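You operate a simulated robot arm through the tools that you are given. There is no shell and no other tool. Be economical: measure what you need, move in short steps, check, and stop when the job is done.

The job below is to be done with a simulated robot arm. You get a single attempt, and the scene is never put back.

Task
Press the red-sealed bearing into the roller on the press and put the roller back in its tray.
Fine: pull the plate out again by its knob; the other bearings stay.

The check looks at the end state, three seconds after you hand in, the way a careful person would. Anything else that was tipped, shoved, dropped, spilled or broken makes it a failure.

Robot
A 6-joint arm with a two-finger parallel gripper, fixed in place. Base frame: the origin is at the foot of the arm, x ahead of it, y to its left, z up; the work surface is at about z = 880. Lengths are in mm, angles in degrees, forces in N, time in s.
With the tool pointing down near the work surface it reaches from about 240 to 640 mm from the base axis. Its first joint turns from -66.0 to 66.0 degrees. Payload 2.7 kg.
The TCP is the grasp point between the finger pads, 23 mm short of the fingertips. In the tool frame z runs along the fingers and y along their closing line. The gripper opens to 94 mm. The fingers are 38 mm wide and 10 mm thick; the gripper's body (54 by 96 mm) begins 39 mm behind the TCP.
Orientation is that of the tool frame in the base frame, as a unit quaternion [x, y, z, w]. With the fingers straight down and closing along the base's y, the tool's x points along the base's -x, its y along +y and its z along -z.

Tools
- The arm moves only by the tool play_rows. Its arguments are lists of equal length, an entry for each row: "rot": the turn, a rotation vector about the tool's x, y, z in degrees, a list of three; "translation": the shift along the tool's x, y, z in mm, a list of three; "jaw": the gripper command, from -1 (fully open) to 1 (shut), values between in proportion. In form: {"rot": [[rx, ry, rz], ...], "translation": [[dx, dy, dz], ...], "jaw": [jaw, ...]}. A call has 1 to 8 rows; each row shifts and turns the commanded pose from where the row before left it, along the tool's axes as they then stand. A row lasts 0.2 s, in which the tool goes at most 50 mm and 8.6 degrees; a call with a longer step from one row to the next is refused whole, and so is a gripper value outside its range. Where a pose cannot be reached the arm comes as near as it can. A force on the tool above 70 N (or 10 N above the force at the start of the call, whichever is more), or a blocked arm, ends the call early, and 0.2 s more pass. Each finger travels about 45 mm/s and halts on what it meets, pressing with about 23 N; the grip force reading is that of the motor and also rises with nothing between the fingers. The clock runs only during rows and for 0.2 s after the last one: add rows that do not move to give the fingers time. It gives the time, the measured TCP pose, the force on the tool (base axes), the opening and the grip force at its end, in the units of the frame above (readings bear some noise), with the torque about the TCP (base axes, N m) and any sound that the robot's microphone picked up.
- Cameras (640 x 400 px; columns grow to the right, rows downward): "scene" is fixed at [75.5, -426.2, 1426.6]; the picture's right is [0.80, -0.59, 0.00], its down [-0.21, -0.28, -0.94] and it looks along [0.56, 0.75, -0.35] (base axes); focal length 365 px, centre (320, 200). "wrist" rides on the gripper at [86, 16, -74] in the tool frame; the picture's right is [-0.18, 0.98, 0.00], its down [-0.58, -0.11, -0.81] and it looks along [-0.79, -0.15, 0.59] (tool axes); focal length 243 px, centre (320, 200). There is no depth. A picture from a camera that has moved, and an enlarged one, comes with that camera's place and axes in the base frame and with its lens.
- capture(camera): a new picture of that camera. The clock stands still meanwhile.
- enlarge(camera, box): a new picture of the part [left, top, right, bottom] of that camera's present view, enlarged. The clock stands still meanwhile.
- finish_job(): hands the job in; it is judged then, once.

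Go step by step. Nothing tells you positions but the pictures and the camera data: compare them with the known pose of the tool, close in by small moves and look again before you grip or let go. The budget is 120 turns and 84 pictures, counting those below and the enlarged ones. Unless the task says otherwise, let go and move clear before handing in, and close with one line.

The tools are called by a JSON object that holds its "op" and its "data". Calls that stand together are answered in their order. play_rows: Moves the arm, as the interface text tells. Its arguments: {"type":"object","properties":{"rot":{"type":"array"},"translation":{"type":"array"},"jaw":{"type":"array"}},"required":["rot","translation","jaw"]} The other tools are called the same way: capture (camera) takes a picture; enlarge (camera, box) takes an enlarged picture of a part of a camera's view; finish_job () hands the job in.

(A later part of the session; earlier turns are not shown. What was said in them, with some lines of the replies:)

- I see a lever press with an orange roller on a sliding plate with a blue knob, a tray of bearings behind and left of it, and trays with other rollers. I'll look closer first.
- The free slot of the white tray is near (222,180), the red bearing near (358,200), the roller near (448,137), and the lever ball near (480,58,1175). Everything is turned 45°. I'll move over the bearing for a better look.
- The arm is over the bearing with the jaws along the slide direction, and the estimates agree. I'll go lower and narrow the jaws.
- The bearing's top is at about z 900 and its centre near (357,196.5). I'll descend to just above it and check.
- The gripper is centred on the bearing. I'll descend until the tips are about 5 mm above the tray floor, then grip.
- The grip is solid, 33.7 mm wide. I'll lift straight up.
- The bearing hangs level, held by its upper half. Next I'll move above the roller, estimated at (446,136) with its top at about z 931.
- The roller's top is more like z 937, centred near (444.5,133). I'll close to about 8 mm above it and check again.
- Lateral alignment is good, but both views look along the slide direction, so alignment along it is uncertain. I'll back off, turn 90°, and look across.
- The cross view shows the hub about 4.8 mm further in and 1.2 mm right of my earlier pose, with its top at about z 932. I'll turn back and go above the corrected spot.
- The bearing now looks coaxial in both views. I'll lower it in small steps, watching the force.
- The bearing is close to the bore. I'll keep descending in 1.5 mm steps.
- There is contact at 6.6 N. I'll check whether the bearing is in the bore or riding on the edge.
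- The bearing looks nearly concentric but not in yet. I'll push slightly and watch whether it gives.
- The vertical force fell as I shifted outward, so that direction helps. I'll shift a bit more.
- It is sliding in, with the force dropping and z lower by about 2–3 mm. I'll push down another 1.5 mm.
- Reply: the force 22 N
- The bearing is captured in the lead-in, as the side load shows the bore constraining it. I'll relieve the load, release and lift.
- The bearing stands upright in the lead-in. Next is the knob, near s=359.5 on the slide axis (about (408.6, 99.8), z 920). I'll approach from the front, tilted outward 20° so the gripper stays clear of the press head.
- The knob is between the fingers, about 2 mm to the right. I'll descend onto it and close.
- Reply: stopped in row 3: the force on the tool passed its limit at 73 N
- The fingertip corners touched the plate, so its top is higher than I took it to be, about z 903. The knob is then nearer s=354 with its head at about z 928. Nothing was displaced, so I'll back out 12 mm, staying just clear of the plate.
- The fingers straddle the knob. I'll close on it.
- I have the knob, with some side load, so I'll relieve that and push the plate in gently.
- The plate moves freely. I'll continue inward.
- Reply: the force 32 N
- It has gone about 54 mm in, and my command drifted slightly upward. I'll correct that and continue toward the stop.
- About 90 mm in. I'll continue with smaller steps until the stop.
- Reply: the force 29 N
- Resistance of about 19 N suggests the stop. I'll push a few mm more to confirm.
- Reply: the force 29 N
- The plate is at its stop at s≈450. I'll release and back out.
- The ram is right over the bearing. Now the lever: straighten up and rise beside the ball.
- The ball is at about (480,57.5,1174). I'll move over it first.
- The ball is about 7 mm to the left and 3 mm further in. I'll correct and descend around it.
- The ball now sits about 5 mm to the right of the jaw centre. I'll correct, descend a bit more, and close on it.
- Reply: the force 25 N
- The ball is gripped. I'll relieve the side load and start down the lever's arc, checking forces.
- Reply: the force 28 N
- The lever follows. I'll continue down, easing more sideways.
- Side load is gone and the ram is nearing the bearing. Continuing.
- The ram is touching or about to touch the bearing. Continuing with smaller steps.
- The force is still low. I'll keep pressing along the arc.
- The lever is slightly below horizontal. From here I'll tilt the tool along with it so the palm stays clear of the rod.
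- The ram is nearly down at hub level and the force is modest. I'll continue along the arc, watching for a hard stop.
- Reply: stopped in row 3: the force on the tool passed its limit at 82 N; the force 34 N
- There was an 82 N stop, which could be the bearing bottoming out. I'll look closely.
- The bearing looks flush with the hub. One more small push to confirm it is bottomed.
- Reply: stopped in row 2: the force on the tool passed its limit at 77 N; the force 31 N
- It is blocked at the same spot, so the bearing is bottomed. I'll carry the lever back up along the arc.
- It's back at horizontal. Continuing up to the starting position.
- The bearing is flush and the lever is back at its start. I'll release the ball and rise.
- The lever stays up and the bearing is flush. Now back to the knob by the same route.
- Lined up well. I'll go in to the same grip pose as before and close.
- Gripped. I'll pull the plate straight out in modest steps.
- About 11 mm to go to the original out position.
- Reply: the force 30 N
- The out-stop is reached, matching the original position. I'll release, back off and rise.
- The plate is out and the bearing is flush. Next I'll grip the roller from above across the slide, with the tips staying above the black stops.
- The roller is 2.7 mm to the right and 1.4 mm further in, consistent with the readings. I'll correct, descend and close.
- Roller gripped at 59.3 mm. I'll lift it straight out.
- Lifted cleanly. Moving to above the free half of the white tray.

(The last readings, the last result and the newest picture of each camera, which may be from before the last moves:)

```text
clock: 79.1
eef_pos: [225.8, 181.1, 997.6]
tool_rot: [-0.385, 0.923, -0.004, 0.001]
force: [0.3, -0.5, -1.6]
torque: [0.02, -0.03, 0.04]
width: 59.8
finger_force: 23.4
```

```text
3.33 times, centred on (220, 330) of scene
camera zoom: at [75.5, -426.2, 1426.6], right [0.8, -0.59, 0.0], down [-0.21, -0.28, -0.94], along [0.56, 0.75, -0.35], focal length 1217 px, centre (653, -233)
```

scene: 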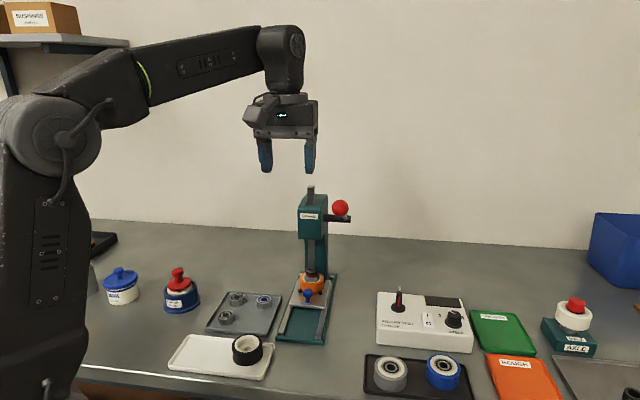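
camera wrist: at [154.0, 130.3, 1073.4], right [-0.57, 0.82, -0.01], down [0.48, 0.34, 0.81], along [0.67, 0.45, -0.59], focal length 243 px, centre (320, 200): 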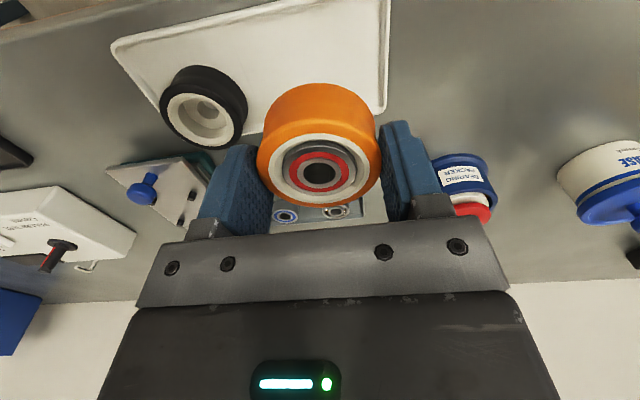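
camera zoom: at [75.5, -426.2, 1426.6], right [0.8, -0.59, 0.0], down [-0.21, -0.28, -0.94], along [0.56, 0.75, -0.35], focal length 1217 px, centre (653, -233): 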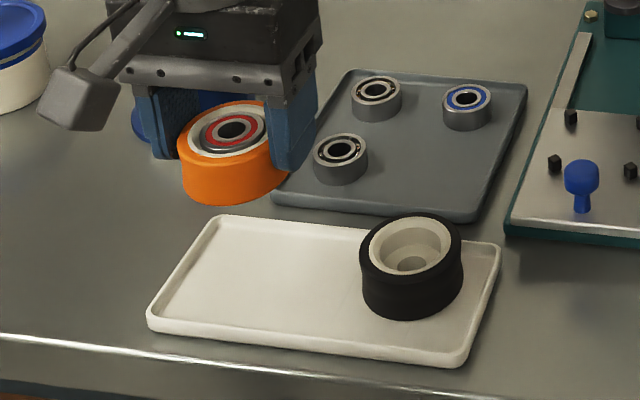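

Shift about 6 mm outward and 5 mm left to centre in the free half, then lower.

{"op": "play_rows", "data": {"rot": [[0, 0, 0], [0, 0, 0], [0, 0, 0], [0, 0, 0]], "translation": [[6, 5, 10], [0, 0, 25], [0, 0, 25], [0, 0, 0]], "jaw": [1, 1, 1, 1]}}

{"op": "capture", "data": {"camera": "wrist"}}

{"op": "enlarge", "data": {"camera": "scene", "box": [150, 290, 290, 390]}}

```text
clock: 80.1
eef_pos: [218.1, 179.2, 939.3]
tool_rot: [-0.385, 0.923, -0.004, 0.002]
force: [-0.7, 0.1, -1.4]
torque: [-0.01, -0.02, 0.01]
width: 59.7
finger_force: 23.5
```

```text
9 pictures are left
camera wrist: at [145.8, 129.3, 1014.9], right [-0.57, 0.82, -0.01], down [0.48, 0.34, 0.81], along [0.67, 0.45, -0.59], focal length 243 px, centre (320, 200)
```

wrist: 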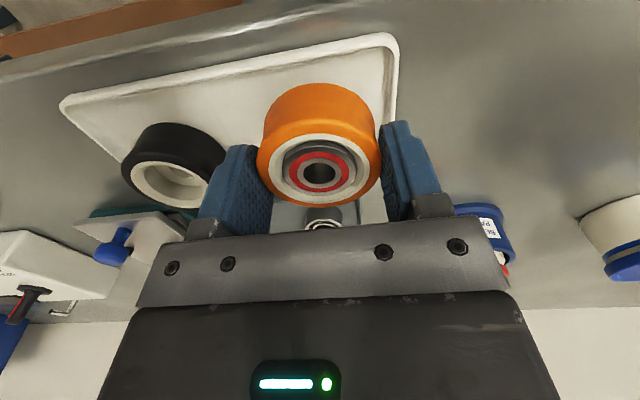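

```text
4.00 times, centred on (220, 340) of scene
camera zoom: at [75.5, -426.2, 1426.6], right [0.8, -0.59, 0.0], down [-0.21, -0.28, -0.94], along [0.56, 0.75, -0.35], focal length 1460 px, centre (720, -360)
```

zoom: 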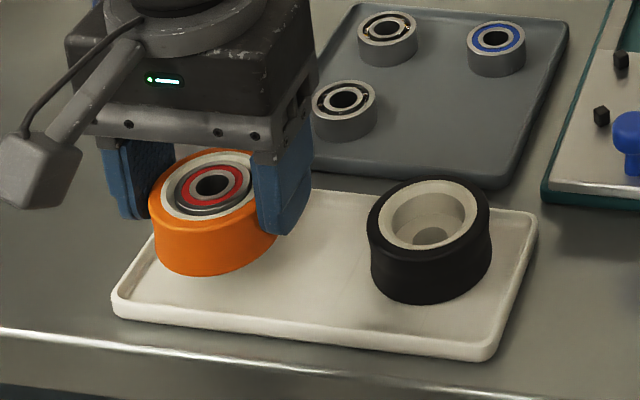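

The front rim is now the nearer one, so I'll shift back 6 mm inward and 3 mm right, then lower to contact.

{"op": "play_rows", "data": {"rot": [[0, 0, 0], [0, 0, 0], [0, 0, 0], [0, 0, 0], [0, 0, 0]], "translation": [[-6, -3, 4], [0, 0, 4], [0, 0, 3], [0, 0, 2], [0, 0, 0]], "jaw": [1, 1, 1, 1, 1]}}

{"op": "enlarge", "data": {"camera": "scene", "box": [170, 300, 270, 390]}}

```text
clock: 81.3
eef_pos: [226.7, 181.7, 927.2]
tool_rot: [-0.385, 0.923, -0.005, -0.001]
force: [0.4, -0.2, -0.5]
torque: [0.02, 0.03, -0.03]
width: 59.7
finger_force: 22.9
```

```text
4.44 times, centred on (220, 345) of scene
camera zoom: at [75.5, -426.2, 1426.6], right [0.8, -0.59, 0.0], down [-0.21, -0.28, -0.94], along [0.56, 0.75, -0.35], focal length 1622 px, centre (764, -444)
```

zoom: 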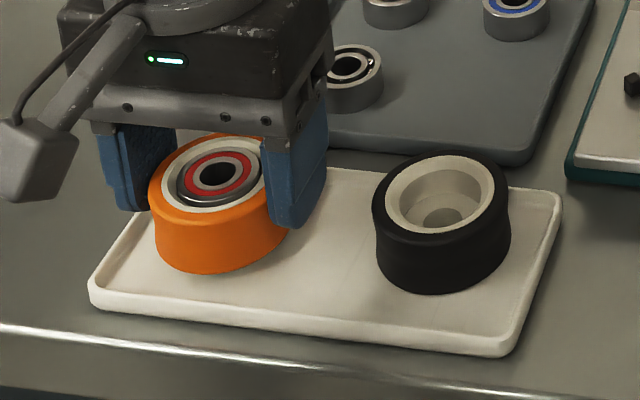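

Nearly down. I'll lower in 1 mm steps until contact.

{"op": "play_rows", "data": {"rot": [[0, 0, 0], [0, 0, 0], [0, 0, 0], [0, 0, 0]], "translation": [[0, 0, 1], [0, 0, 1], [0, 0, 1], [0, 0, 0]], "jaw": [1, 1, 1, 1]}}

{"op": "play_rows", "data": {"rot": [[0, 0, 0], [0, 0, 0], [0, 0, 0]], "translation": [[0, 0, 1], [0, 0, 1], [0, 0, 0]], "jaw": [1, 1, 1]}}

```text
clock: 82.3
eef_pos: [224.0, 181.6, 923.7]
tool_rot: [-0.383, 0.924, -0.004, 0.0]
force: [0.7, 0.0, -1.3]
torque: [-0.02, -0.02, -0.01]
width: 59.4
finger_force: 23.1
```

```text
clock: 83.1
eef_pos: [225.8, 181.7, 922.5]
tool_rot: [-0.385, 0.923, -0.005, 0.002]
force: [0.6, 0.3, -0.7]
torque: [0.01, -0.04, -0.01]
width: 59.4
finger_force: 22.8
```

{"op": "play_rows", "data": {"rot": [[0, 0, 0], [0, 0, 0], [0, 0, 0]], "translation": [[0, 0, 1], [0, 0, 1], [0, 0, 0]], "jaw": [1, 1, 1]}}

{"op": "enlarge", "data": {"camera": "scene", "box": [170, 300, 270, 390]}}

```text
clock: 83.9
eef_pos: [225.6, 181.0, 920.8]
tool_rot: [-0.385, 0.923, -0.004, 0.001]
force: [0.3, 0.4, -1.6]
torque: [-0.02, 0.03, -0.01]
width: 59.6
finger_force: 23.0
```

```text
4.44 times, centred on (220, 345) of scene
camera zoom: at [75.5, -426.2, 1426.6], right [0.8, -0.59, 0.0], down [-0.21, -0.28, -0.94], along [0.56, 0.75, -0.35], focal length 1622 px, centre (764, -444)
```

zoom: 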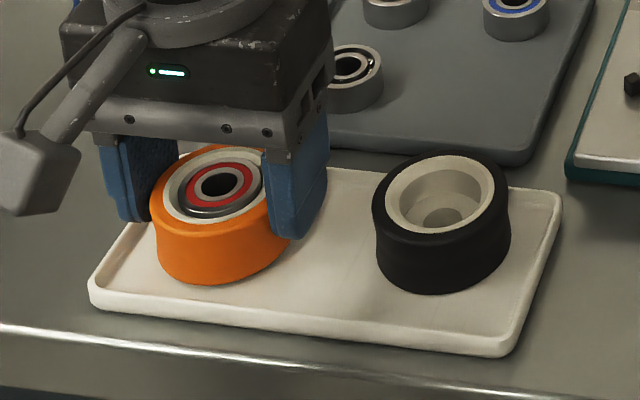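

No contact yet, so I'll continue in 1 mm steps.

{"op": "play_rows", "data": {"rot": [[0, 0, 0], [0, 0, 0], [0, 0, 0]], "translation": [[0, 0, 1], [0, 0, 0.5], [0, 0, 0]], "jaw": [1, 1, 1]}}

{"op": "play_rows", "data": {"rot": [[0, 0, 0], [0, 0, 0], [0, 0, 0]], "translation": [[0, 0, 1], [0, 0, 0.5], [0, 0, 0]], "jaw": [1, 1, 1]}}

```text
clock: 84.7
eef_pos: [226.7, 181.5, 919.2]
tool_rot: [-0.384, 0.923, -0.005, 0.0]
force: [-1.0, -0.5, -0.8]
torque: [-0.02, -0.04, -0.03]
width: 59.5
finger_force: 23.4
```

```text
clock: 85.5
eef_pos: [226.3, 181.7, 917.9]
tool_rot: [-0.384, 0.923, -0.004, 0.002]
force: [-0.6, -6.9, 24.7]
torque: [-0.05, 0.31, 0.01]
width: 59.5
finger_force: 23.2
```

Contact at 24.7 N: the roller is on the tray floor. I'll relieve the load, release, lift and check.

{"op": "play_rows", "data": {"rot": [[0, 0, 0], [0, 0, 0], [0, 0, 0], [0, 0, 0], [0, 0, 0], [0, 0, 0]], "translation": [[0, 0, -1], [0, 0, 0], [0, 0, 0], [0, 0, 0], [0, 0, 0], [0, 0, 0]], "jaw": [1, 0.1, -0.4, -0.55, -0.55, -0.55]}}

{"op": "play_rows", "data": {"rot": [[0, 0, 0], [0, 0, 0], [0, 0, 0], [0, 0, 0], [0, 0, 0], [0, 0, 0]], "translation": [[0, 0, -15], [0, 0, -30], [0, 0, -45], [0, 0, -45], [0, 0, -45], [0, 0, 0]], "jaw": [-0.55, -0.55, -0.55, -0.55, -0.55, -0.55]}}

{"op": "capture", "data": {"camera": "scene"}}

{"op": "enlarge", "data": {"camera": "scene", "box": [160, 260, 350, 390]}}

```text
clock: 86.9
eef_pos: [226.2, 181.8, 919.1]
tool_rot: [-0.384, 0.923, -0.004, 0.0]
force: [0.1, 0.0, -0.7]
torque: [0.0, 0.04, 0.0]
width: 72.8
finger_force: 0.1
```

```text
clock: 88.3
eef_pos: [225.8, 183.9, 1105.8]
tool_rot: [-0.384, 0.923, -0.005, 0.002]
force: [1.0, 0.2, -0.1]
torque: [-0.03, -0.01, -0.01]
width: 72.8
finger_force: 0.1
```

```text
5 pictures are left
```

scene: 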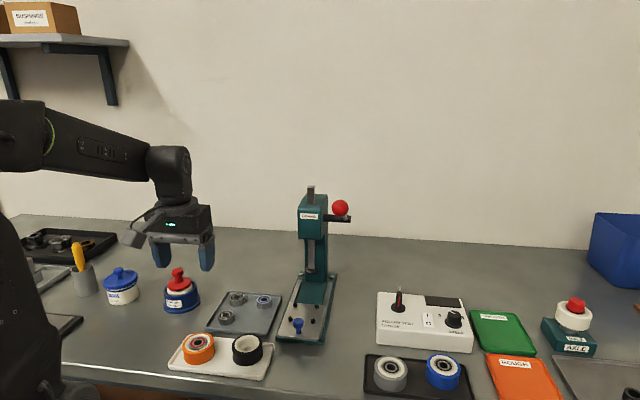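

```text
3.08 times, centred on (255, 325) of scene
camera zoom: at [75.5, -426.2, 1426.6], right [0.8, -0.59, 0.0], down [-0.21, -0.28, -0.94], along [0.56, 0.75, -0.35], focal length 1123 px, centre (520, -185)
```

zoom: 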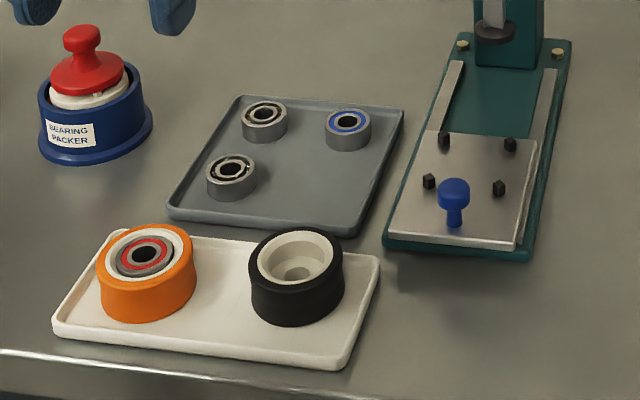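

The roller sits flat in the white tray with the red-sealed bearing flush. The plate is out, the lever is up, and the other bearings are where they were. Handing in.

{"op": "finish_job", "data": {}}

```text
The job is handed in.
```

The red-sealed bearing is pressed flush into the orange roller, which I put in the free half of the white tray (taken as its tray, since it holds the other unfitted roller); the plate is pulled out by its knob and the other bearings were not touched.
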